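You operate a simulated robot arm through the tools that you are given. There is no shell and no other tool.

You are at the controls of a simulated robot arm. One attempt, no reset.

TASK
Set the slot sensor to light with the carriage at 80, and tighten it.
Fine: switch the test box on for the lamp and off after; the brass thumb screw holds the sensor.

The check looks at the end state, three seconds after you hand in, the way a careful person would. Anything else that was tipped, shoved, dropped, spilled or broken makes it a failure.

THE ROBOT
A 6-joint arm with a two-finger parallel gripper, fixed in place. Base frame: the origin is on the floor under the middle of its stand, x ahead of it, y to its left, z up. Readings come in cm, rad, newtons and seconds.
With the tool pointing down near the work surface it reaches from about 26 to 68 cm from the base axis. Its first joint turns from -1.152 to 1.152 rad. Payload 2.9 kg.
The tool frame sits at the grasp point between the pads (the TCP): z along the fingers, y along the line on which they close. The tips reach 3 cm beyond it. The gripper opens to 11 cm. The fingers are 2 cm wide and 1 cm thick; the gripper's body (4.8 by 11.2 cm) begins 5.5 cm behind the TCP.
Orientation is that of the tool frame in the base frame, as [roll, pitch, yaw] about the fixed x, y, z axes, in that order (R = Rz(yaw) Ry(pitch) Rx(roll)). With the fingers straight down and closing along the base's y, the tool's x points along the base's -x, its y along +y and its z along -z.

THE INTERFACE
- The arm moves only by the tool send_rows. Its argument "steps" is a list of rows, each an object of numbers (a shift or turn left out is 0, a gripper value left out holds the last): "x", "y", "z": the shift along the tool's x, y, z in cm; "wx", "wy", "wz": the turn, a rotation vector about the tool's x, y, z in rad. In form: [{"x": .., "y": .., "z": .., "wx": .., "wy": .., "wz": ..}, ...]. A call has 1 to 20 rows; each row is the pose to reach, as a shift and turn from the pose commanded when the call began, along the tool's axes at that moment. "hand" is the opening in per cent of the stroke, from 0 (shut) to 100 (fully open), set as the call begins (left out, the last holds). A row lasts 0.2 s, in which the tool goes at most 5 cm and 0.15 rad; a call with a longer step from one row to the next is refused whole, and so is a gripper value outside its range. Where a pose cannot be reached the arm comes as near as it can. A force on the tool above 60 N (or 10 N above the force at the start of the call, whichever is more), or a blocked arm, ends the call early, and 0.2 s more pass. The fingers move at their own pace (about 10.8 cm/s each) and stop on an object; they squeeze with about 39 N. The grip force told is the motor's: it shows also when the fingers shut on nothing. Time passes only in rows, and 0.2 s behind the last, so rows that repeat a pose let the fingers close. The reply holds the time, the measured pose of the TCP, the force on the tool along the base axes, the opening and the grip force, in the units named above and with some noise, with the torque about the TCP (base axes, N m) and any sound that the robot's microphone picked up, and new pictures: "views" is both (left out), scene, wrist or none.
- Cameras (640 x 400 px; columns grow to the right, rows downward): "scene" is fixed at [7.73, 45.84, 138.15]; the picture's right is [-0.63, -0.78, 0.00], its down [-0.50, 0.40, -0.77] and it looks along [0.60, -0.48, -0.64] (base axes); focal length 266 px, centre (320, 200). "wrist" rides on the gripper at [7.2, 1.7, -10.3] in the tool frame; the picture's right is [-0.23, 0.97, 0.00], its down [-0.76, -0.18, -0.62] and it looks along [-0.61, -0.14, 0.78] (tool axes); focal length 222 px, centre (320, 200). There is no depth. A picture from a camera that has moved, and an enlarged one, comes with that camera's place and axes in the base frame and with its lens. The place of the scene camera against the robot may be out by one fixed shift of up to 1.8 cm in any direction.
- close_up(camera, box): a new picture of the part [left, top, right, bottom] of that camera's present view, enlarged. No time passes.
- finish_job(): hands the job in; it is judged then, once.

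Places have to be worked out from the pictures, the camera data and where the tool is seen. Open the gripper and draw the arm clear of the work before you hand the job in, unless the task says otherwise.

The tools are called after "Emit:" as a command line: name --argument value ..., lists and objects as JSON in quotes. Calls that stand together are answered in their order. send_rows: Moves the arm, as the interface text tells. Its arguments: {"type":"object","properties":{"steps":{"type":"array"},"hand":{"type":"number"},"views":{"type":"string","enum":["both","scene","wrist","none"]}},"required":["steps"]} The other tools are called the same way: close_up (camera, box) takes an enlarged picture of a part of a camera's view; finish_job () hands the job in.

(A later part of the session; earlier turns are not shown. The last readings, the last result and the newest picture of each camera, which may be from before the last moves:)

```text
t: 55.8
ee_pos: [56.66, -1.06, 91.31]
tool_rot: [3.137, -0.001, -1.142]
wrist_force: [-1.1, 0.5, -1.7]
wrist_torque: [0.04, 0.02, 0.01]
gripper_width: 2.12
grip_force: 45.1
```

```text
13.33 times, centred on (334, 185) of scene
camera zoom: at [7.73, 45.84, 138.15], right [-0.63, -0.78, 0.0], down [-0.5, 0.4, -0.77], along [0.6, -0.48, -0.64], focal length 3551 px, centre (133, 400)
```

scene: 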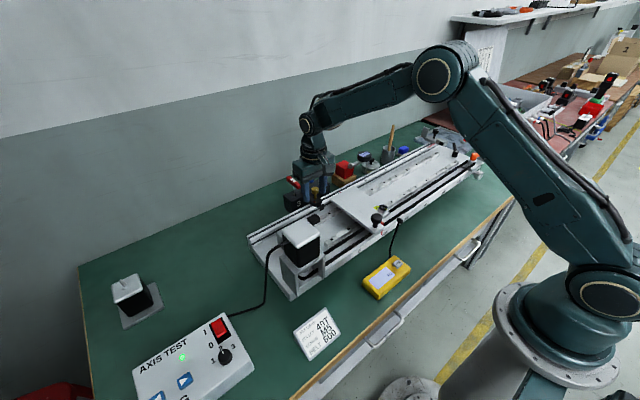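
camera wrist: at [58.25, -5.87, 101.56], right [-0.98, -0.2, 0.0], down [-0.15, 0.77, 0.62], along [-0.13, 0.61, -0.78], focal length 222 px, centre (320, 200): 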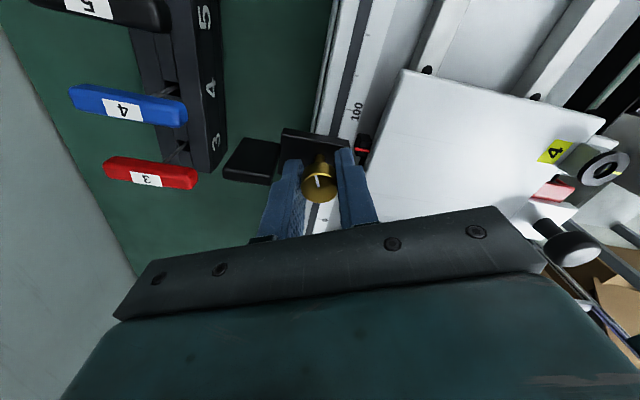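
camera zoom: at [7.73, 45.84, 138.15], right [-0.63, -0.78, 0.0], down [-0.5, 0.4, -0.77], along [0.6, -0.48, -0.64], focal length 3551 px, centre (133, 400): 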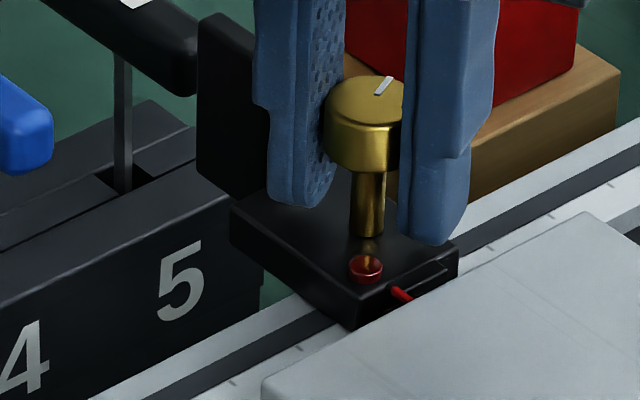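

The lamp went out (lamp px 366; last lit 360). The first edge lies between px 316 and 326, so I go back to about px 321 to refine it, then set the middle (≈342).

Emit:
send_rows --steps '[{"x": -0.3, "y": -0.14}, {"x": -0.6, "y": -0.28}, {"x": -0.9, "y": -0.41}, {"x": -1.227, "y": -0.563}, {"x": -1.227, "y": -0.563}]' --views "none"

Emit:
close_up --camera "scene" --box '[310, 170, 358, 200]'

```text
t: 57.0
ee_pos: [56.62, 0.3, 91.21]
tool_rot: [3.138, 0.0, -1.142]
wrist_force: [-12.2, 0.3, 6.9]
wrist_torque: [-0.24, 0.04, 0.0]
gripper_width: 2.11
grip_force: 44.7
```

```text
13.33 times, centred on (334, 185) of scene
camera zoom: at [7.69, 45.84, 138.16], right [-0.63, -0.78, 0.0], down [-0.5, 0.4, -0.77], along [0.6, -0.48, -0.64], focal length 3551 px, centre (133, 400)
```

zoom: 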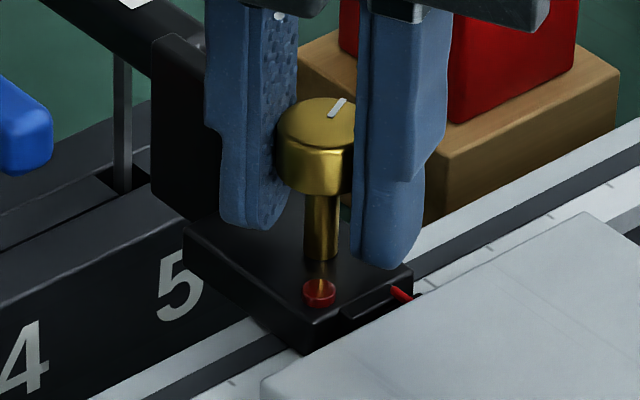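

Off at px 320, so the lit span is about 323–363, middle 343. I move 6.8 mm in -y to the middle and ease x by 1 mm.

Emit:
send_rows --steps '[{"x": 0.19, "y": 0.12}, {"x": 0.38, "y": 0.25}, {"x": 0.576, "y": 0.374}, {"x": 0.576, "y": 0.374}]' --views "none"

Emit:
close_up --camera "scene" --box '[310, 170, 358, 200]'

```text
t: 58.0
ee_pos: [56.55, -0.41, 91.3]
tool_rot: [3.141, -0.002, -1.143]
wrist_force: [-0.3, 1.0, 1.2]
wrist_torque: [0.91, 0.38, -0.02]
gripper_width: 2.11
grip_force: 44.6
```

```text
13.33 times, centred on (334, 185) of scene
camera zoom: at [7.73, 45.84, 138.15], right [-0.63, -0.78, 0.0], down [-0.5, 0.4, -0.77], along [0.6, -0.48, -0.64], focal length 3551 px, centre (133, 400)
```

zoom: 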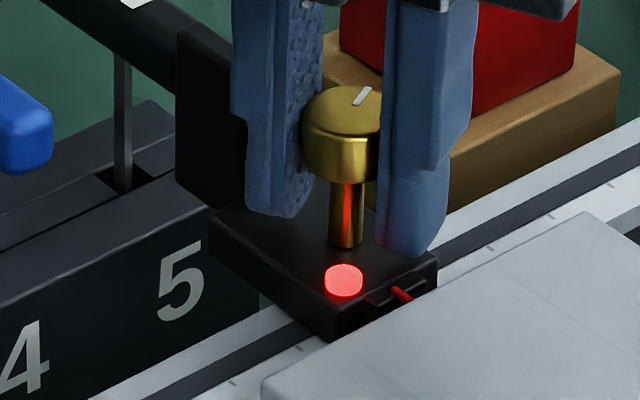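

The lamp is lit at px 344, the middle of its span, and forces are near zero. I now tighten clockwise (positive wz) by the 2 rad I had loosened.

Emit:
send_rows --steps '[{"wz": 0.13}, {"wz": 0.26}, {"wz": 0.39}, {"wz": 0.52}, {"wz": 0.65}, {"wz": 0.78}, {"wz": 0.91}, {"wz": 1.04}, {"wz": 1.17}, {"wz": 1.3}, {"wz": 1.43}, {"wz": 1.56}, {"wz": 1.69}, {"wz": 1.82}, {"wz": 1.9}]' --views "wrist"

Emit:
close_up --camera "scene" --box '[310, 170, 358, 200]'

Emit:
close_up --camera "wrist" --box '[240, 90, 400, 230]'

```text
t: 61.2
ee_pos: [56.74, -0.4, 91.32]
tool_rot: [-3.138, 0.004, -3.044]
wrist_force: [19.6, -0.2, -4.7]
wrist_torque: [0.05, -0.63, -0.01]
gripper_width: 2.1
grip_force: 44.7
camera wrist: at [49.42, 0.76, 101.54], right [0.13, 0.99, 0.0], down [0.77, -0.1, 0.63], along [0.62, -0.08, -0.78], focal length 222 px, centre (320, 200)
```

wrist: 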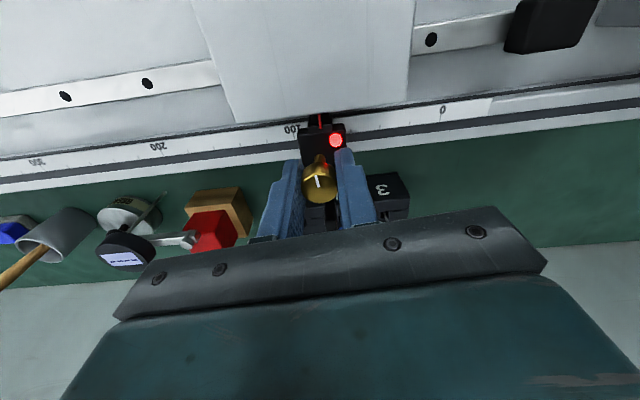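

```text
13.33 times, centred on (334, 185) of scene
camera zoom: at [7.78, 45.84, 138.15], right [-0.63, -0.78, 0.0], down [-0.5, 0.4, -0.77], along [0.6, -0.48, -0.64], focal length 3551 px, centre (133, 400)
```

zoom: 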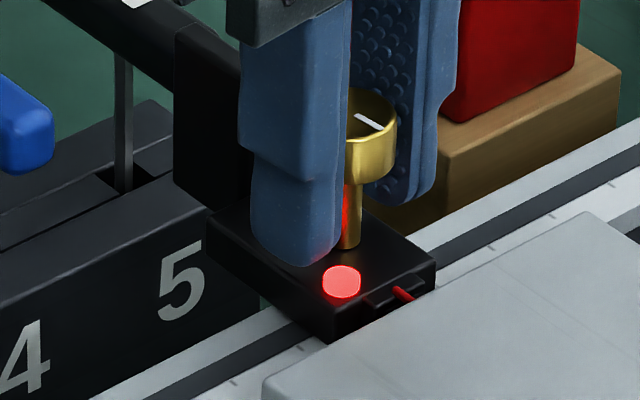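

```text
2.86 times, centred on (320, 160) of wrist
camera zoom: at [49.42, 0.76, 101.54], right [0.13, 0.99, 0.0], down [0.77, -0.1, 0.63], along [0.62, -0.08, -0.78], focal length 635 px, centre (320, 314)
```

zoom: 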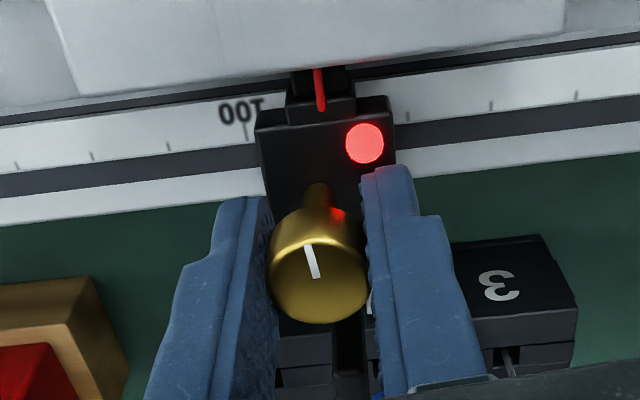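

Sensor unmoved (lamp px 342, lit, pointer centred over the fork). I relieve the side force and turn further clockwise to reach and pass the original tight angle, watching torque and slip.

Emit:
send_rows --steps '[{"x": -0.1, "wz": 0.03}, {"x": -0.1, "wz": 0.08}, {"x": -0.1, "wz": 0.13}, {"x": -0.1, "wz": 0.18}, {"x": -0.1, "wz": 0.23}]' --views "wrist"

Emit:
close_up --camera "scene" --box '[310, 170, 358, 200]'

Emit:
close_up --camera "wrist" --box '[240, 90, 400, 230]'

```text
t: 62.4
ee_pos: [56.56, -0.29, 91.24]
tool_rot: [-3.14, -0.004, 3.011]
wrist_force: [0.2, -0.2, 5.4]
wrist_torque: [0.03, 0.09, 0.31]
gripper_width: 2.12
grip_force: 45.2
camera wrist: at [49.8, 2.43, 101.6], right [0.35, 0.94, 0.0], down [0.74, -0.27, 0.62], along [0.58, -0.22, -0.78], focal length 222 px, centre (320, 200)
```

wrist: 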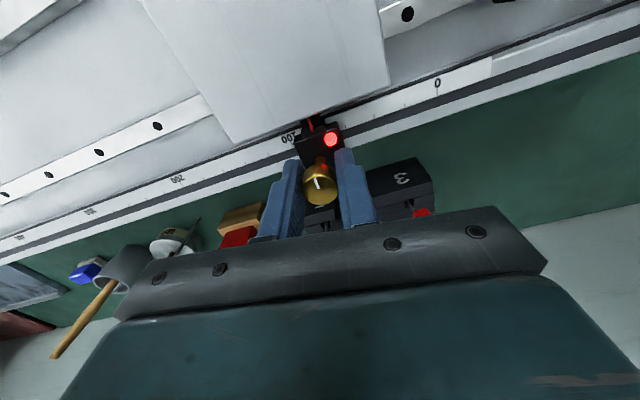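

```text
13.33 times, centred on (334, 185) of scene
camera zoom: at [7.72, 45.84, 138.15], right [-0.63, -0.78, 0.0], down [-0.5, 0.4, -0.77], along [0.6, -0.48, -0.64], focal length 3551 px, centre (133, 400)
```

zoom: 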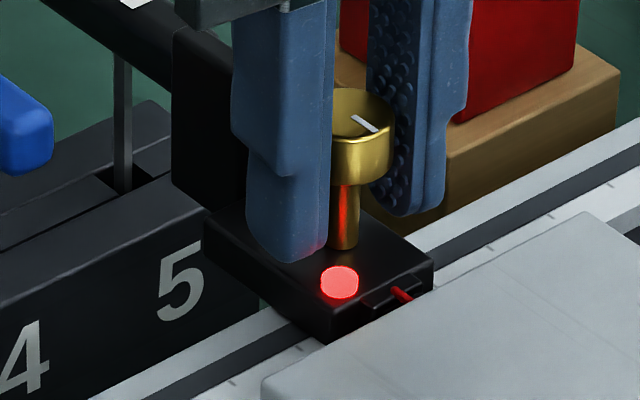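

```text
2.86 times, centred on (320, 160) of wrist
camera zoom: at [49.8, 2.43, 101.6], right [0.35, 0.94, 0.0], down [0.74, -0.27, 0.62], along [0.58, -0.22, -0.78], focal length 635 px, centre (320, 314)
```

zoom: 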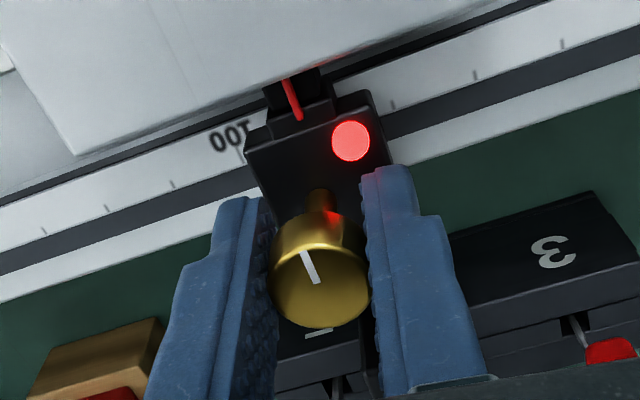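

Torque about z rose to 0.31 Nm, so the screw is biting, but the sensor crept to px 339 — about 1.2 mm off the middle. I loosen 0.8 rad and correct that before the final tightening.

Emit:
send_rows --steps '[{"wz": -0.13}, {"wz": -0.26}, {"wz": -0.39}, {"wz": -0.52}, {"wz": -0.65}, {"wz": -0.8}, {"wz": -0.8}]' --views "none"

Emit:
close_up --camera "scene" --box '[310, 170, 358, 200]'

```text
t: 64.0
ee_pos: [56.71, -0.45, 91.24]
tool_rot: [3.141, -0.005, -2.47]
wrist_force: [-10.8, -0.8, 4.6]
wrist_torque: [-0.54, 0.74, 0.02]
gripper_width: 2.11
grip_force: 45.5
```

```text
13.33 times, centred on (334, 185) of scene
camera zoom: at [7.69, 45.84, 138.16], right [-0.63, -0.78, 0.0], down [-0.5, 0.4, -0.77], along [0.6, -0.48, -0.64], focal length 3551 px, centre (133, 400)
```

zoom: 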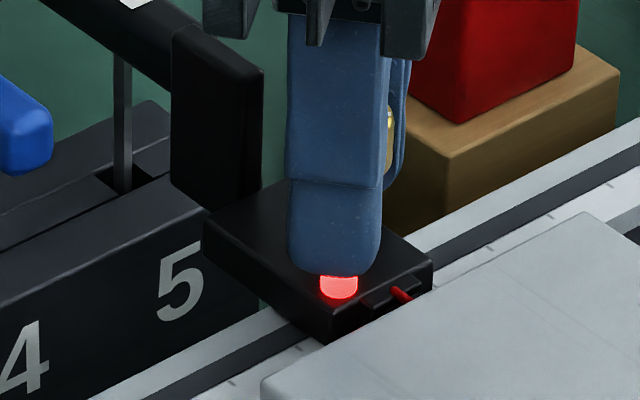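

Sensor about unchanged in place. I shift it 1.3 mm along -y, easing x slightly.

Emit:
send_rows --steps '[{"x": 0.06, "y": -0.035}, {"x": 0.12, "y": -0.071}, {"x": 0.12, "y": -0.071}]' --views "none"

Emit:
close_up --camera "scene" --box '[310, 170, 358, 200]'

```text
t: 64.8
ee_pos: [56.62, -0.53, 91.32]
tool_rot: [-3.141, -0.001, -2.471]
wrist_force: [-7.7, -0.1, 1.4]
wrist_torque: [-0.16, 0.34, 0.01]
gripper_width: 2.09
grip_force: 44.9
```

```text
13.33 times, centred on (334, 185) of scene
camera zoom: at [7.71, 45.84, 138.15], right [-0.63, -0.78, 0.0], down [-0.5, 0.4, -0.77], along [0.6, -0.48, -0.64], focal length 3551 px, centre (133, 400)
```

zoom: 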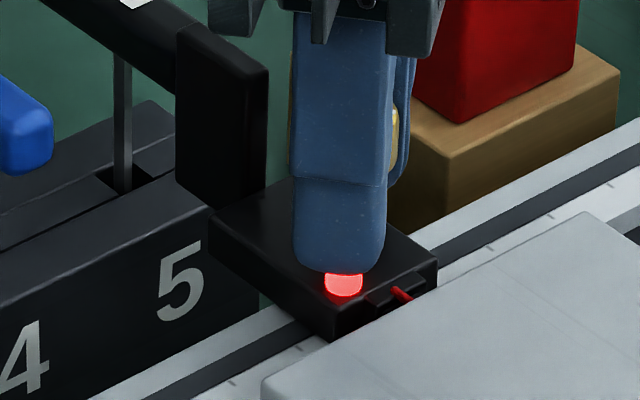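

It slid about 5 px, to ≈344. Now the final tightening: clockwise by 0.85 rad, back to where the torque rose, then check.

Emit:
send_rows --steps '[{"wz": 0.13}, {"wz": 0.26}, {"wz": 0.39}, {"wz": 0.52}, {"wz": 0.65}, {"wz": 0.75}, {"wz": 0.85}]' --views "none"

Emit:
close_up --camera "scene" --box '[310, 170, 358, 200]'

Emit:
close_up --camera "wrist" --box '[240, 90, 400, 230]'

```text
t: 66.4
ee_pos: [56.6, -0.52, 91.23]
tool_rot: [-3.139, -0.002, 2.96]
wrist_force: [-3.2, 0.3, -7.3]
wrist_torque: [0.0, -0.28, 0.35]
gripper_width: 2.11
grip_force: 44.9
```

```text
13.33 times, centred on (334, 185) of scene
camera zoom: at [7.73, 45.84, 138.15], right [-0.63, -0.78, 0.0], down [-0.5, 0.4, -0.77], along [0.6, -0.48, -0.64], focal length 3551 px, centre (133, 400)
```

zoom: 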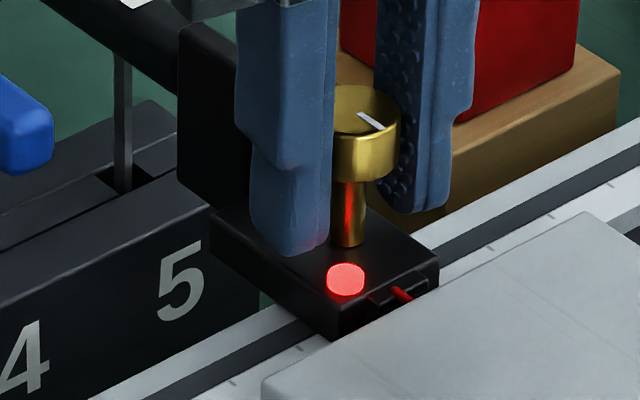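

```text
2.86 times, centred on (320, 160) of wrist
camera zoom: at [49.95, 2.61, 101.57], right [0.4, 0.92, 0.0], down [0.72, -0.31, 0.62], along [0.57, -0.25, -0.78], focal length 635 px, centre (320, 314)
```

zoom: 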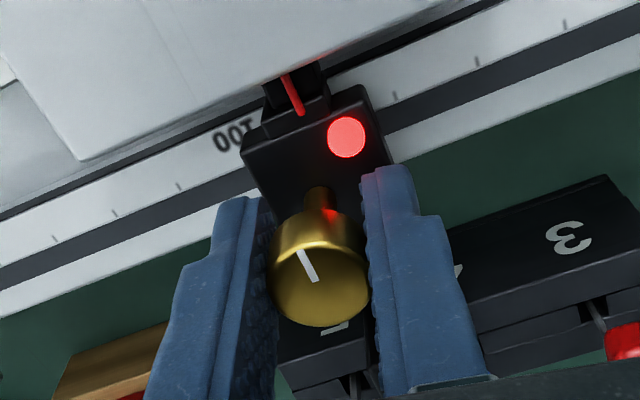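

The torque rose to 0.35 Nm with a slight slip of the pads on the knob, so the screw is at its stop; lamp lit at px 346. I check the clamping by a 1.5 mm pull toward +y, watching the force.

Emit:
send_rows --steps '[{"x": 0.009, "y": 0.05}, {"x": 0.018, "y": 0.1}, {"x": 0.027, "y": 0.148}, {"x": 0.027, "y": 0.148}]' --views "none"

Emit:
close_up --camera "scene" --box '[310, 170, 358, 200]'

```text
t: 67.4
ee_pos: [56.78, -0.39, 91.24]
tool_rot: [-3.14, -0.001, 2.961]
wrist_force: [-0.6, -0.6, -6.4]
wrist_torque: [-0.09, -0.04, 0.11]
gripper_width: 2.11
grip_force: 44.8
```

```text
13.33 times, centred on (334, 185) of scene
camera zoom: at [7.74, 45.84, 138.15], right [-0.63, -0.78, 0.0], down [-0.5, 0.4, -0.77], along [0.6, -0.48, -0.64], focal length 3551 px, centre (133, 400)
```

zoom: 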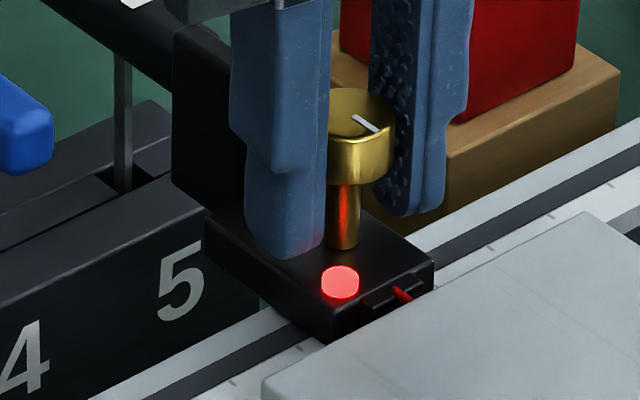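

The sensor still slides (px 346→340, no force), so it isn't tight yet — it was probably loose from the start. I put it back near 343 and keep turning clockwise further, watching the torque.

Emit:
send_rows --steps '[{"x": -0.016, "y": -0.09}, {"x": -0.016, "y": -0.09, "wz": 0.1}, {"x": -0.016, "y": -0.09, "wz": 0.2}, {"x": -0.016, "y": -0.09, "wz": 0.3}, {"x": -0.016, "y": -0.09, "wz": 0.4}, {"x": -0.016, "y": -0.09, "wz": 0.5}]' --views "none"

Emit:
close_up --camera "scene" --box '[310, 170, 358, 200]'

Emit:
close_up --camera "wrist" --box '[240, 90, 400, 230]'

```text
t: 68.8
ee_pos: [56.68, -0.43, 91.47]
tool_rot: [-3.14, 0.002, 2.46]
wrist_force: [0.1, -0.5, 3.5]
wrist_torque: [-0.07, -0.03, 0.31]
gripper_width: 2.12
grip_force: 44.8
```

```text
13.33 times, centred on (334, 185) of scene
camera zoom: at [7.72, 45.84, 138.15], right [-0.63, -0.78, 0.0], down [-0.5, 0.4, -0.77], along [0.6, -0.48, -0.64], focal length 3551 px, centre (133, 400)
```

zoom: 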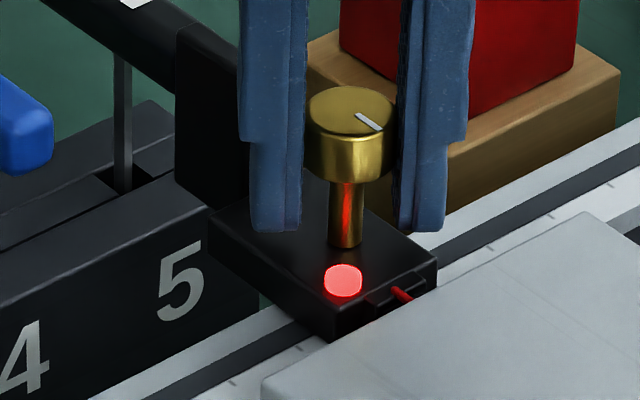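

```text
2.86 times, centred on (320, 160) of wrist
camera zoom: at [52.23, 5.58, 101.61], right [0.79, 0.61, 0.0], down [0.48, -0.62, 0.62], along [0.38, -0.49, -0.78], focal length 635 px, centre (320, 314)
```

zoom: 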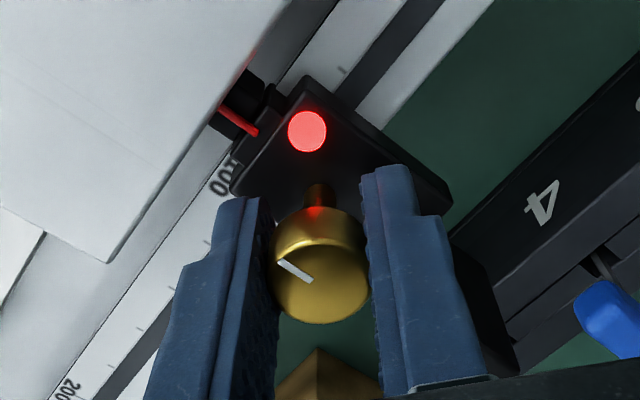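

The knob's mark no longer follows: it is at a stop at about its original angle and the pads slip at 0.31 Nm. With that torque still applied I repeat a small 1 mm pull to see whether the sensor is clamped now.

Emit:
send_rows --steps '[{"x": -0.03, "y": -0.04}, {"x": -0.063, "y": -0.078}, {"x": -0.063, "y": -0.078}]' --views "none"

Emit:
close_up --camera "scene" --box '[310, 170, 358, 200]'

```text
t: 69.6
ee_pos: [56.75, -0.55, 91.33]
tool_rot: [-3.14, 0.001, 2.461]
wrist_force: [2.1, 0.8, 5.8]
wrist_torque: [0.02, -0.01, 0.04]
gripper_width: 2.06
grip_force: 44.4
```

```text
13.33 times, centred on (334, 185) of scene
camera zoom: at [7.73, 45.84, 138.15], right [-0.63, -0.78, 0.0], down [-0.5, 0.4, -0.77], along [0.6, -0.48, -0.64], focal length 3551 px, centre (133, 400)
```

zoom: 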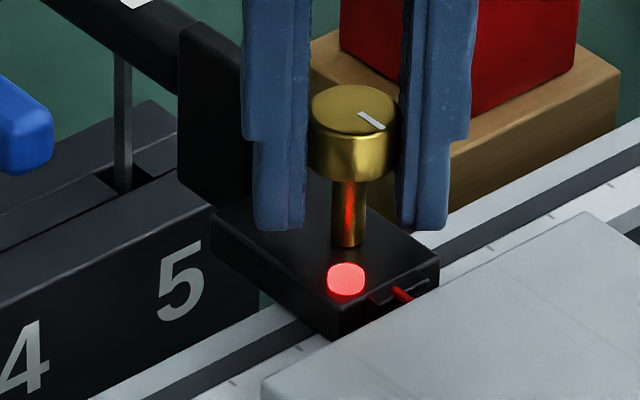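

The sensor still moved about 1 mm with almost no force, although the knob is back at its original mark direction. I put it back 1 mm, release the knob and look at everything clearly.

Emit:
send_rows --steps '[{"x": 0.03, "y": 0.036}, {"x": 0.057, "y": 0.07}, {"x": 0.057, "y": 0.07}]' --views "none"

Emit:
send_rows --steps '[{}, {}, {}]' --hand 32 --views "none"

Emit:
close_up --camera "scene" --box '[310, 170, 358, 200]'

Emit:
close_up --camera "wrist" --box '[280, 110, 360, 180]'

```text
t: 70.4
ee_pos: [56.81, -0.46, 91.43]
tool_rot: [-3.139, 0.003, 2.46]
wrist_force: [2.6, -1.5, 8.3]
wrist_torque: [-0.21, -0.21, 0.01]
gripper_width: 2.09
grip_force: 44.4
```

```text
t: 71.2
ee_pos: [56.77, -0.57, 91.29]
tool_rot: [-3.138, 0.002, 2.463]
wrist_force: [-0.7, -0.5, 0.1]
wrist_torque: [0.01, -0.01, 0.02]
gripper_width: 3.49
grip_force: 0.2
```

```text
13.33 times, centred on (334, 185) of scene
camera zoom: at [7.73, 45.84, 138.15], right [-0.63, -0.78, 0.0], down [-0.5, 0.4, -0.77], along [0.6, -0.48, -0.64], focal length 3551 px, centre (133, 400)
```

zoom: 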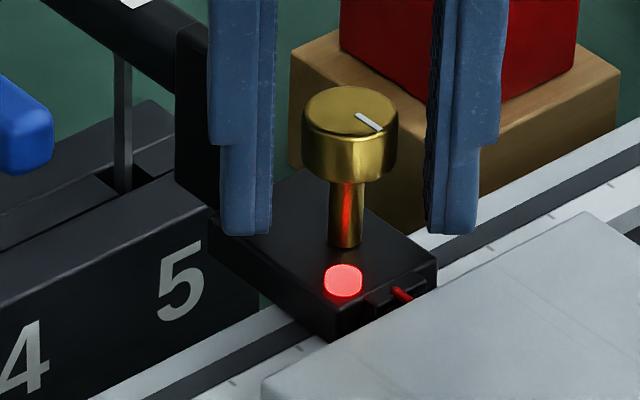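

```text
5.71 times, centred on (320, 145) of wrist
camera zoom: at [52.2, 5.58, 101.56], right [0.79, 0.61, 0.0], down [0.48, -0.62, 0.62], along [0.38, -0.49, -0.78], focal length 1269 px, centre (320, 514)
```

zoom: 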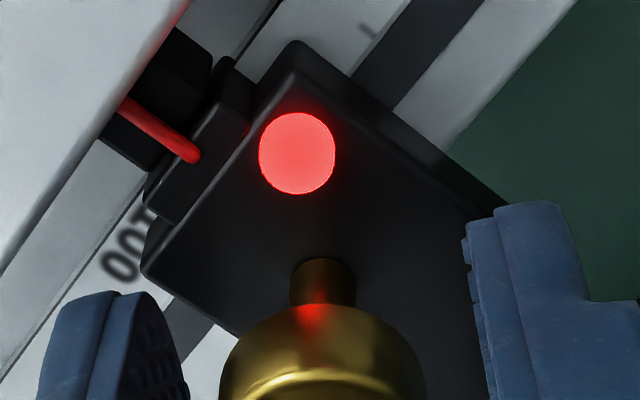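

Sensor stays at px 343, lit, with the mark as at the start. I rise, turn the tool back to its usual heading and take a straight-on look at fork, pointer and tab.

Emit:
send_rows --steps '[{"z": -2}, {"z": -4}, {"z": -7, "wz": -0.14}, {"z": -7, "wz": -0.28}, {"z": -7, "wz": -0.42}, {"z": -7, "wz": -0.56}, {"x": -0.9, "y": -1.1, "z": -7, "wz": -0.68}, {"x": -0.9, "y": -1.1, "z": -7, "wz": -0.68}]' --views "wrist"

Emit:
close_up --camera "wrist" --box '[280, 70, 380, 140]'

Emit:
close_up --camera "wrist" --box '[280, 110, 400, 200]'

```text
t: 73.0
ee_pos: [56.76, -1.8, 98.28]
tool_rot: [-3.139, -0.002, 3.142]
wrist_force: [0.3, 0.2, 0.2]
wrist_torque: [0.01, -0.02, 0.02]
gripper_width: 3.5
grip_force: 0.0
camera wrist: at [49.54, -0.01, 108.58], right [0.23, 0.97, 0.0], down [0.76, -0.17, 0.62], along [0.61, -0.14, -0.78], focal length 222 px, centre (320, 200)
```

wrist: 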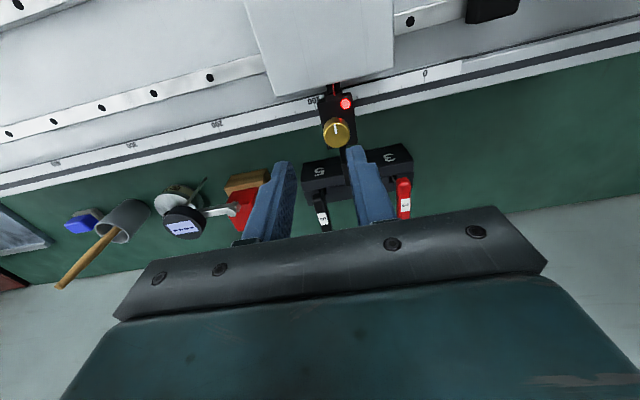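

```text
5.71 times, centred on (330, 105) of wrist
camera zoom: at [49.54, -0.01, 108.58], right [0.23, 0.97, 0.0], down [0.76, -0.17, 0.62], along [0.61, -0.14, -0.78], focal length 1269 px, centre (263, 743)
```

zoom: 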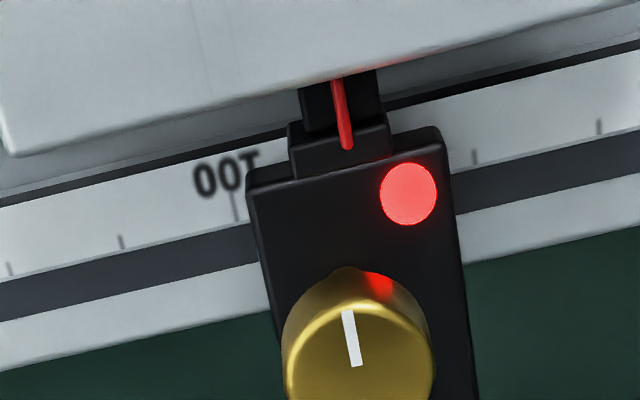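

```text
4.44 times, centred on (340, 155) of wrist
camera zoom: at [49.54, -0.01, 108.58], right [0.23, 0.97, 0.0], down [0.76, -0.17, 0.62], along [0.61, -0.14, -0.78], focal length 987 px, centre (231, 400)
```

zoom: 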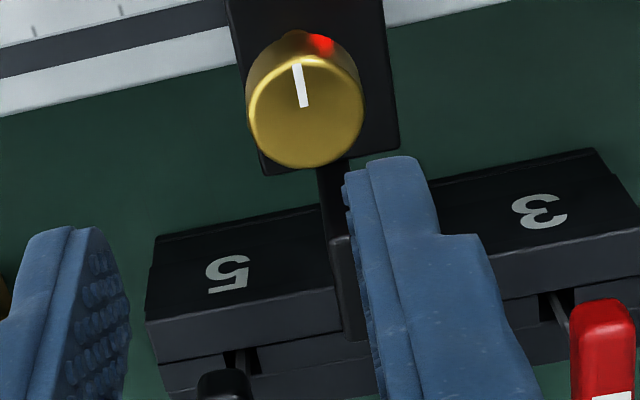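

Nearly straight on: the pointer passes over the fork block close to its middle. I zoom further to compare the fork edges with the pointer.

Emit:
close_up --camera "wrist" --box '[312, 76, 360, 106]'

Emit:
close_up --camera "wrist" --box '[310, 110, 366, 155]'

```text
13.33 times, centred on (336, 91) of wrist
camera zoom: at [49.54, -0.01, 108.58], right [0.23, 0.97, 0.0], down [0.76, -0.17, 0.62], along [0.61, -0.14, -0.78], focal length 2962 px, centre (107, 1653)
```

zoom: 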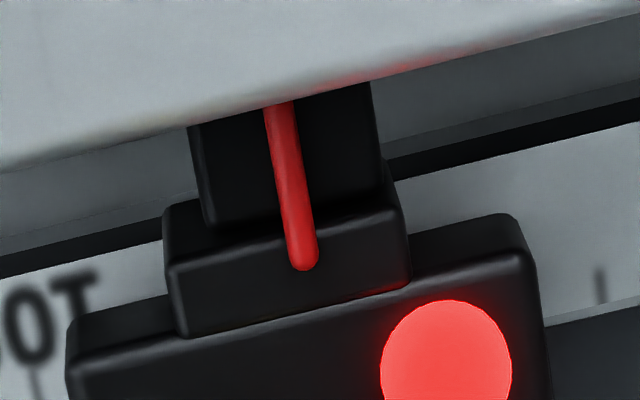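

```text
8.89 times, centred on (338, 132) of wrist
camera zoom: at [49.54, -0.01, 108.58], right [0.23, 0.97, 0.0], down [0.76, -0.17, 0.62], along [0.61, -0.14, -0.78], focal length 1974 px, centre (160, 800)
```

zoom: 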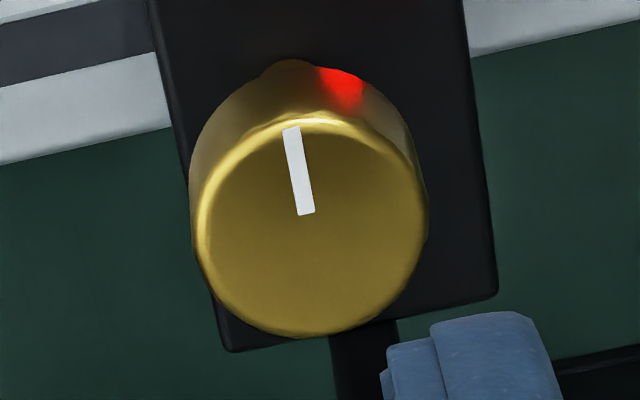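

The mark is exactly at its start direction and the fork is within about 1 mm of the pointer. To test the clamp without touching the knob, I take the upright tab at about (61.4, -0.1, top 90.3) between the open fingers.

Emit:
send_rows --steps '[{"x": -2.3, "y": 0.85}, {"x": -4.64, "y": 1.7}, {"x": -4.64, "y": 1.7, "z": 3}, {"x": -4.64, "y": 1.7, "z": 5.5}, {"x": -4.64, "y": 1.7, "z": 7.5}, {"x": -4.64, "y": 1.7, "z": 7.5}]' --views "wrist"

Emit:
close_up --camera "wrist" --box '[220, 20, 420, 240]'

Emit:
close_up --camera "scene" --box '[290, 155, 380, 215]'

```text
t: 74.4
ee_pos: [61.48, -0.18, 90.78]
tool_rot: [-3.139, -0.002, 3.141]
wrist_force: [-0.7, 0.0, 0.5]
wrist_torque: [-0.02, -0.02, -0.01]
gripper_width: 3.51
grip_force: 0.1
camera wrist: at [54.22, 1.66, 101.11], right [0.23, 0.97, 0.0], down [0.76, -0.18, 0.62], along [0.61, -0.14, -0.78], focal length 222 px, centre (320, 200)
```

wrist: 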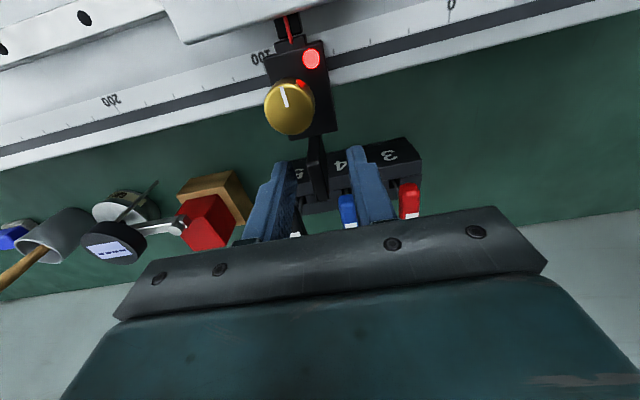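

```text
1.82 times, centred on (320, 130) of wrist
camera zoom: at [54.22, 1.66, 101.11], right [0.23, 0.97, 0.0], down [0.76, -0.18, 0.62], along [0.61, -0.14, -0.78], focal length 404 px, centre (320, 327)
```

zoom: 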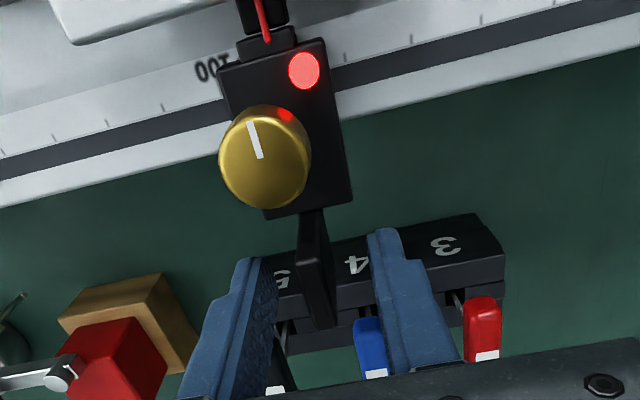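

```text
6.67 times, centred on (335, 185) of scene
camera zoom: at [7.73, 45.84, 138.15], right [-0.63, -0.78, 0.0], down [-0.5, 0.4, -0.77], along [0.6, -0.48, -0.64], focal length 1776 px, centre (220, 300)
```

zoom: 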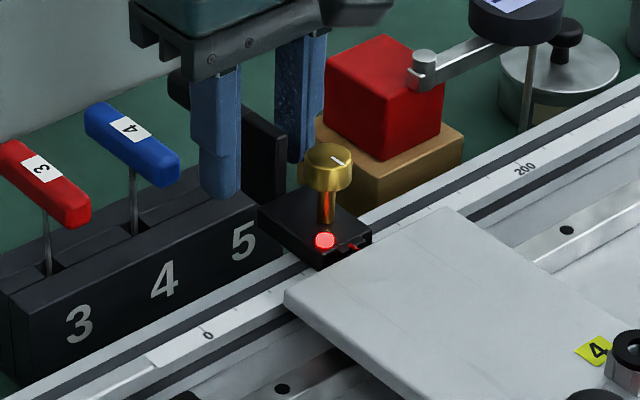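

The tab is centred between the fingers. I close on it and see whether the sensor moves or a side force appears.

Emit:
send_rows --steps '[{}, {}, {}]' --hand 0 --views "none"

Emit:
close_up --camera "scene" --box '[310, 170, 358, 200]'

```text
t: 75.2
ee_pos: [61.45, -0.04, 90.84]
tool_rot: [-3.139, -0.001, 3.141]
wrist_force: [0.7, 0.4, -2.3]
wrist_torque: [0.22, -0.21, -0.02]
gripper_width: 0.78
grip_force: 45.1
```

```text
13.33 times, centred on (334, 185) of scene
camera zoom: at [7.73, 45.84, 138.15], right [-0.63, -0.78, 0.0], down [-0.5, 0.4, -0.77], along [0.6, -0.48, -0.64], focal length 3551 px, centre (133, 400)
```

zoom: 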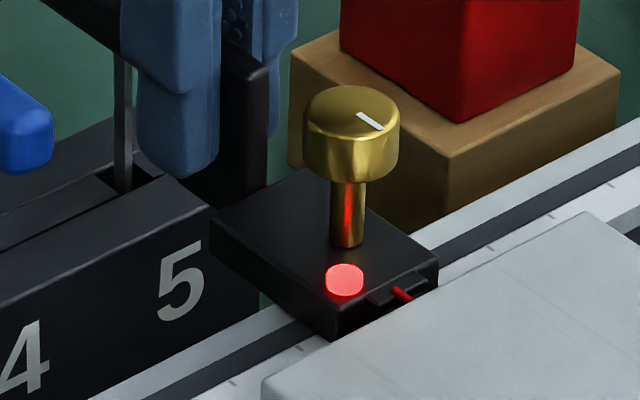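

Closing on the tab shifted the sensor about half a mm with no side force, so it is still free: the CW stop is not the clamped state. I go back to the knob to probe the other turning sense further, from a pre-turned grip for more range.

Emit:
send_rows --steps '[{}, {}, {"z": -2}, {"z": -5}, {"z": -7.5}, {"x": 2.3, "y": -0.1, "z": -7.5, "wz": 0.12}, {"x": 4.52, "y": -0.2, "z": -7.5, "wz": 0.26}, {"x": 4.52, "y": -0.2, "z": -7.5, "wz": 0.4}, {"x": 4.52, "y": -0.2, "z": -7.5, "wz": 0.54}, {"x": 4.52, "y": -0.2, "z": -7.5, "wz": 0.68}, {"x": 4.52, "y": -0.2, "z": -7.5, "wz": 0.68}]' --hand 45 --views "wrist"

Emit:
close_up --camera "wrist" --box '[288, 100, 368, 170]'

```text
t: 77.6
ee_pos: [56.77, -0.46, 98.27]
tool_rot: [-3.139, 0.0, 2.461]
wrist_force: [-1.1, -0.2, -0.3]
wrist_torque: [0.0, 0.01, 0.0]
gripper_width: 4.94
grip_force: 0.1
camera wrist: at [52.32, 5.68, 108.57], right [0.79, 0.61, 0.0], down [0.48, -0.62, 0.62], along [0.38, -0.49, -0.78], focal length 222 px, centre (320, 200)
```

wrist: 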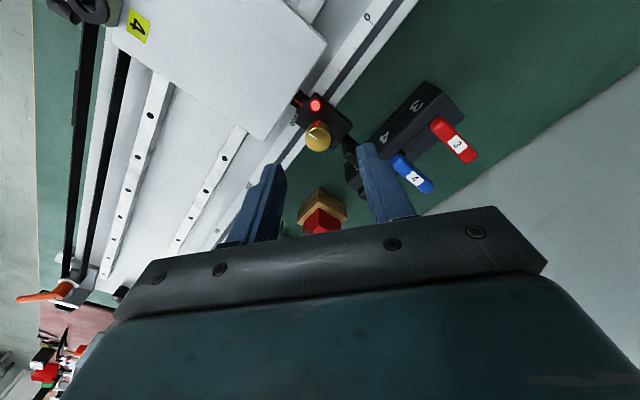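

```text
5.71 times, centred on (328, 135) of wrist
camera zoom: at [52.32, 5.68, 108.57], right [0.79, 0.61, 0.0], down [0.48, -0.62, 0.62], along [0.38, -0.49, -0.78], focal length 1269 px, centre (274, 571)
```

zoom: 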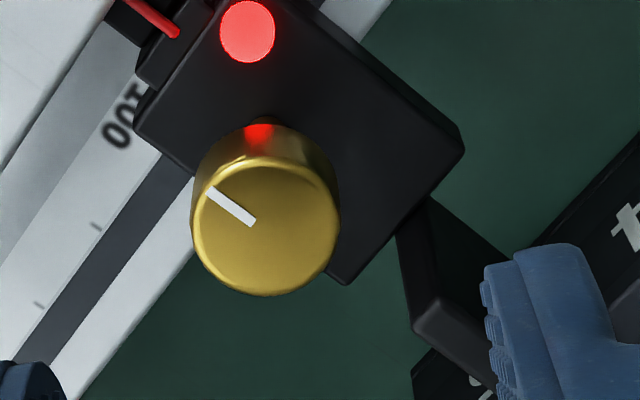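

Knob centre appears about 1 mm to the tool's -y; I shift, go down and check once more before gripping.

Emit:
send_rows --steps '[{"y": -0.1, "z": 2}, {"y": -0.1, "z": 4}, {"y": -0.1, "z": 6}, {"y": -0.1, "z": 7}, {"y": -0.1, "z": 7}]' --views "wrist"

Emit:
close_up --camera "wrist" --box '[270, 130, 370, 230]'

```text
t: 78.8
ee_pos: [56.73, -0.44, 91.26]
tool_rot: [-3.14, 0.0, 2.463]
wrist_force: [0.0, -0.6, -0.2]
wrist_torque: [0.02, -0.03, 0.02]
gripper_width: 4.94
grip_force: 0.0
camera wrist: at [52.25, 5.61, 101.53], right [0.79, 0.61, 0.0], down [0.48, -0.62, 0.62], along [0.38, -0.49, -0.78], focal length 222 px, centre (320, 200)
```

wrist: 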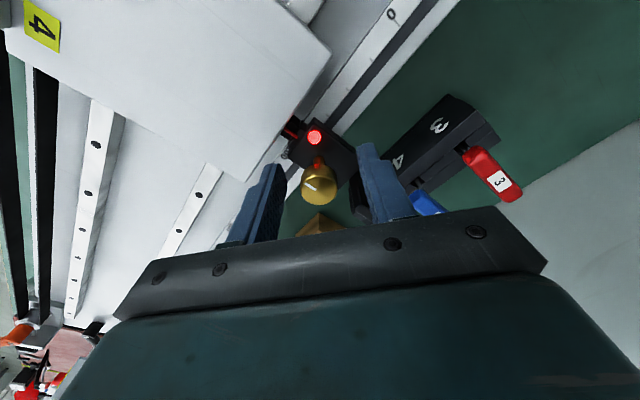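

```text
4.00 times, centred on (320, 180) of wrist
camera zoom: at [52.25, 5.61, 101.53], right [0.79, 0.61, 0.0], down [0.48, -0.62, 0.62], along [0.38, -0.49, -0.78], focal length 888 px, centre (320, 280)
```

zoom: 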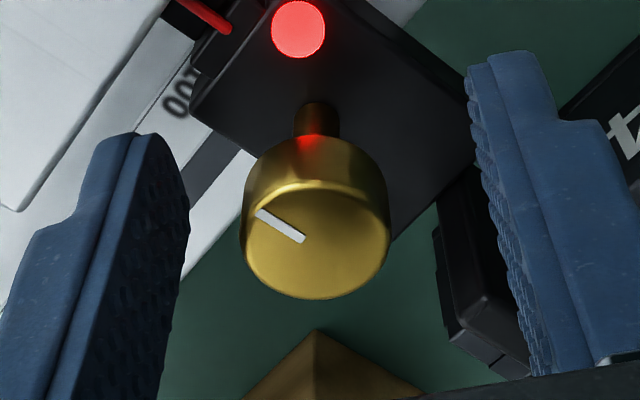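

Well centred now (half a mm). I grip and turn counter-clockwise 2.6 rad.

Emit:
send_rows --steps '[{"y": -0.05}, {"y": -0.05}, {"y": -0.05}]' --hand 0 --views "none"

Emit:
send_rows --steps '[{"wz": -0.14}, {"wz": -0.28}, {"wz": -0.42}, {"wz": -0.56}, {"wz": -0.7}, {"wz": -0.84}, {"wz": -0.98}, {"wz": -1.12}, {"wz": -1.26}, {"wz": -1.4}, {"wz": -1.54}, {"wz": -1.68}, {"wz": -1.82}, {"wz": -1.96}, {"wz": -2.1}, {"wz": -2.24}, {"wz": -2.38}, {"wz": -2.52}, {"wz": -2.6}]' --views "wrist"

Emit:
close_up --camera "scene" --box '[310, 170, 358, 200]'

Emit:
close_up --camera "wrist" --box '[270, 130, 370, 230]'

```text
t: 79.6
ee_pos: [56.68, -0.43, 91.34]
tool_rot: [-3.138, -0.001, 2.461]
wrist_force: [0.0, 0.0, -2.9]
wrist_torque: [-0.02, -0.03, 0.0]
gripper_width: 2.1
grip_force: 45.2
```

```text
t: 83.6
ee_pos: [56.62, -0.49, 91.46]
tool_rot: [3.14, -0.001, -1.219]
wrist_force: [-3.2, 0.0, 2.0]
wrist_torque: [0.06, 0.1, -0.31]
gripper_width: 2.12
grip_force: 45.1
camera wrist: at [57.69, -7.72, 101.69], right [-0.99, -0.12, 0.0], down [-0.1, 0.78, 0.62], along [-0.08, 0.62, -0.78], focal length 222 px, centre (320, 200)
```

wrist: 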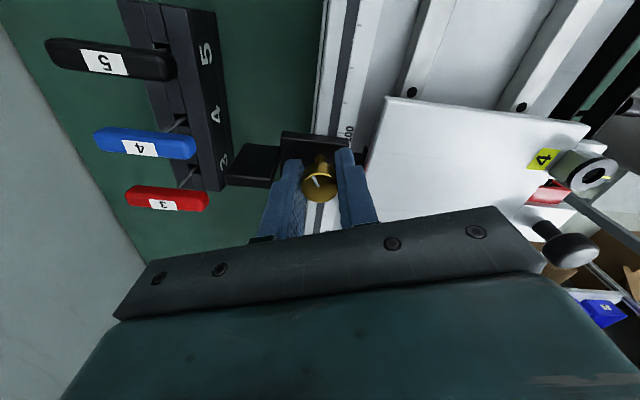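

```text
13.33 times, centred on (334, 185) of scene
camera zoom: at [7.71, 45.84, 138.15], right [-0.63, -0.78, 0.0], down [-0.5, 0.4, -0.77], along [0.6, -0.48, -0.64], focal length 3551 px, centre (133, 400)
```

zoom: 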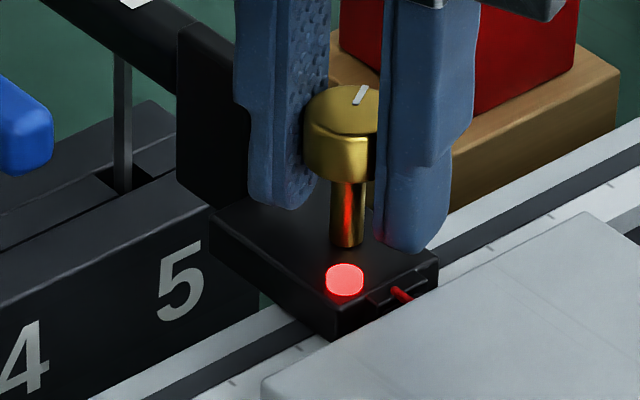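

```text
4.00 times, centred on (320, 180) of wrist
camera zoom: at [57.69, -7.72, 101.69], right [-0.99, -0.12, 0.0], down [-0.1, 0.78, 0.62], along [-0.08, 0.62, -0.78], focal length 888 px, centre (320, 280)
```

zoom: 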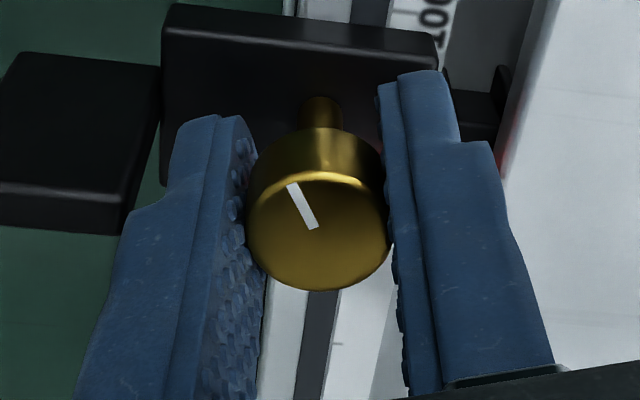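

The pads now slip at -0.31 Nm: the knob has a second stop about 120° counter-clockwise (mark at -57°). I test the clamp here with a 1 mm pull toward +y.

Emit:
send_rows --steps '[{"x": -0.047, "y": -0.017}, {"x": -0.094, "y": -0.035}, {"x": -0.094, "y": -0.035}]' --views "none"

Emit:
close_up --camera "scene" --box '[310, 170, 358, 200]'

```text
t: 84.4
ee_pos: [56.66, -0.39, 91.52]
tool_rot: [3.138, -0.002, -1.22]
wrist_force: [-7.3, 0.3, 9.2]
wrist_torque: [-0.38, -0.02, -0.08]
gripper_width: 2.1
grip_force: 44.7
```

```text
13.33 times, centred on (334, 185) of scene
camera zoom: at [7.69, 45.84, 138.16], right [-0.63, -0.78, 0.0], down [-0.5, 0.4, -0.77], along [0.6, -0.48, -0.64], focal length 3551 px, centre (133, 400)
```

zoom: 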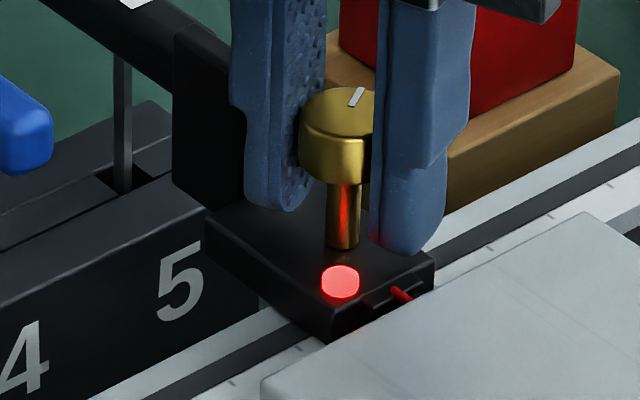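

The sensor slides under a slow, firm pull at either stop, so that pull cannot tell the ends apart. The screw turns only over about 120°, and it began at its clockwise end, which is the tight end of a normal screw. I turn it clockwise to that stop again with a margin.

Emit:
send_rows --steps '[{"wz": 0.14}, {"wz": 0.28}, {"wz": 0.42}, {"wz": 0.56}, {"wz": 0.7}, {"wz": 0.84}, {"wz": 0.98}, {"wz": 1.12}, {"wz": 1.26}, {"wz": 1.4}, {"wz": 1.54}, {"wz": 1.68}, {"wz": 1.82}, {"wz": 1.9}]' --views "none"

Emit:
close_up --camera "scene" --box '[310, 170, 358, 200]'

```text
t: 87.4
ee_pos: [56.74, -0.45, 91.4]
tool_rot: [-3.141, 0.001, -3.122]
wrist_force: [-3.1, 0.2, 23.8]
wrist_torque: [-0.02, 0.82, -0.01]
gripper_width: 2.11
grip_force: 45.2
```

```text
13.33 times, centred on (334, 185) of scene
camera zoom: at [7.68, 45.84, 138.16], right [-0.63, -0.78, 0.0], down [-0.5, 0.4, -0.77], along [0.6, -0.48, -0.64], focal length 3551 px, centre (133, 400)
```

zoom: 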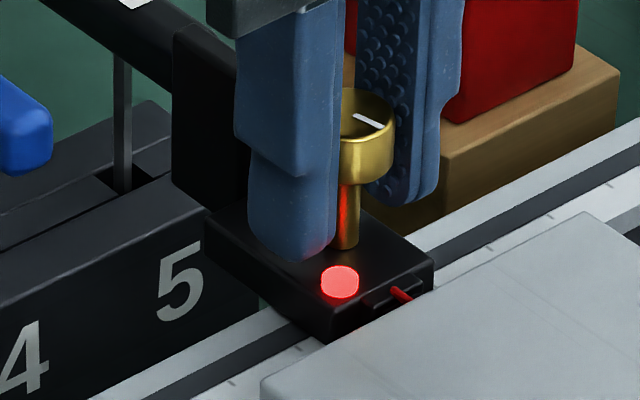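

Vertical force has wound up to 24 N in the grip. I open and re-grip to relieve it, then do the last of the clockwise turn.

Emit:
send_rows --steps '[{}, {}, {}]' --hand 32 --views "none"

Emit:
close_up --camera "scene" --box '[310, 170, 358, 200]'

Emit:
close_up --camera "wrist" --box '[270, 130, 370, 230]'

```text
t: 88.2
ee_pos: [56.7, -0.38, 91.4]
tool_rot: [-3.14, -0.001, -3.122]
wrist_force: [-0.1, -0.4, 0.1]
wrist_torque: [0.01, 0.06, 0.02]
gripper_width: 3.48
grip_force: 0.0
```

```text
13.33 times, centred on (334, 185) of scene
camera zoom: at [7.73, 45.84, 138.15], right [-0.63, -0.78, 0.0], down [-0.5, 0.4, -0.77], along [0.6, -0.48, -0.64], focal length 3551 px, centre (133, 400)
```

zoom: 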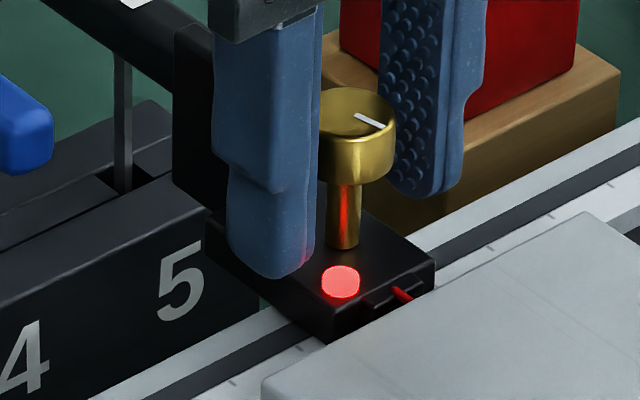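

```text
4.00 times, centred on (320, 180) of wrist
camera zoom: at [49.51, 1.32, 101.56], right [0.21, 0.98, 0.0], down [0.77, -0.16, 0.62], along [0.61, -0.13, -0.78], focal length 888 px, centre (320, 280)
```

zoom: 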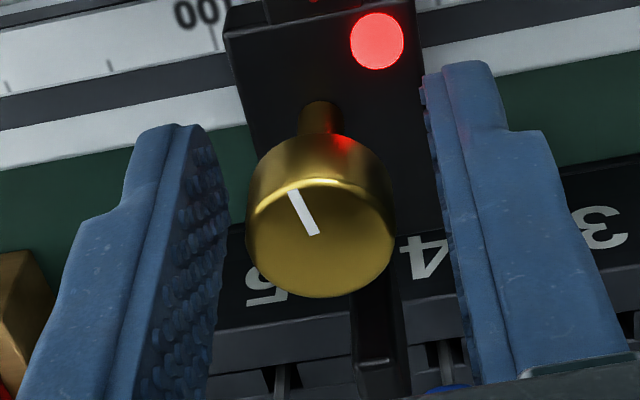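

The knob is centred in the fingers and has 0.2 rad left to the stop. I grip again and turn 0.4 rad clockwise.

Emit:
send_rows --steps '[{}, {}, {}]' --hand 0 --views "none"

Emit:
send_rows --steps '[{"wz": 0.1}, {"wz": 0.2}, {"wz": 0.3}, {"wz": 0.4}, {"wz": 0.45}]' --views "none"

Emit:
close_up --camera "scene" --box '[310, 170, 358, 200]'

Emit:
close_up --camera "wrist" --box '[270, 130, 370, 230]'

```text
t: 89.0
ee_pos: [56.6, -0.43, 91.35]
tool_rot: [-3.141, -0.002, -3.12]
wrist_force: [-0.5, 0.9, -2.1]
wrist_torque: [0.01, -0.12, 0.04]
gripper_width: 2.09
grip_force: 44.9
```

```text
t: 90.2
ee_pos: [56.7, -0.27, 91.36]
tool_rot: [-3.14, -0.001, 2.71]
wrist_force: [-1.2, 1.1, -1.8]
wrist_torque: [0.03, -0.06, 0.24]
gripper_width: 2.1
grip_force: 44.8
```

```text
13.33 times, centred on (334, 185) of scene
camera zoom: at [7.73, 45.84, 138.15], right [-0.63, -0.78, 0.0], down [-0.5, 0.4, -0.77], along [0.6, -0.48, -0.64], focal length 3551 px, centre (133, 400)
```

zoom: 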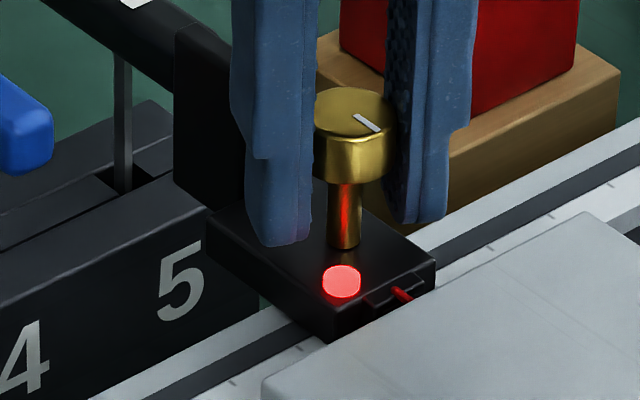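

```text
4.00 times, centred on (320, 180) of wrist
camera zoom: at [50.91, 4.33, 101.59], right [0.61, 0.79, 0.0], down [0.62, -0.48, 0.62], along [0.49, -0.38, -0.78], focal length 888 px, centre (320, 280)
```

zoom: 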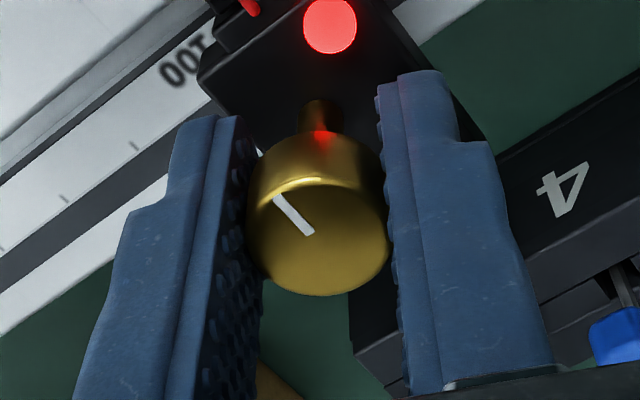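

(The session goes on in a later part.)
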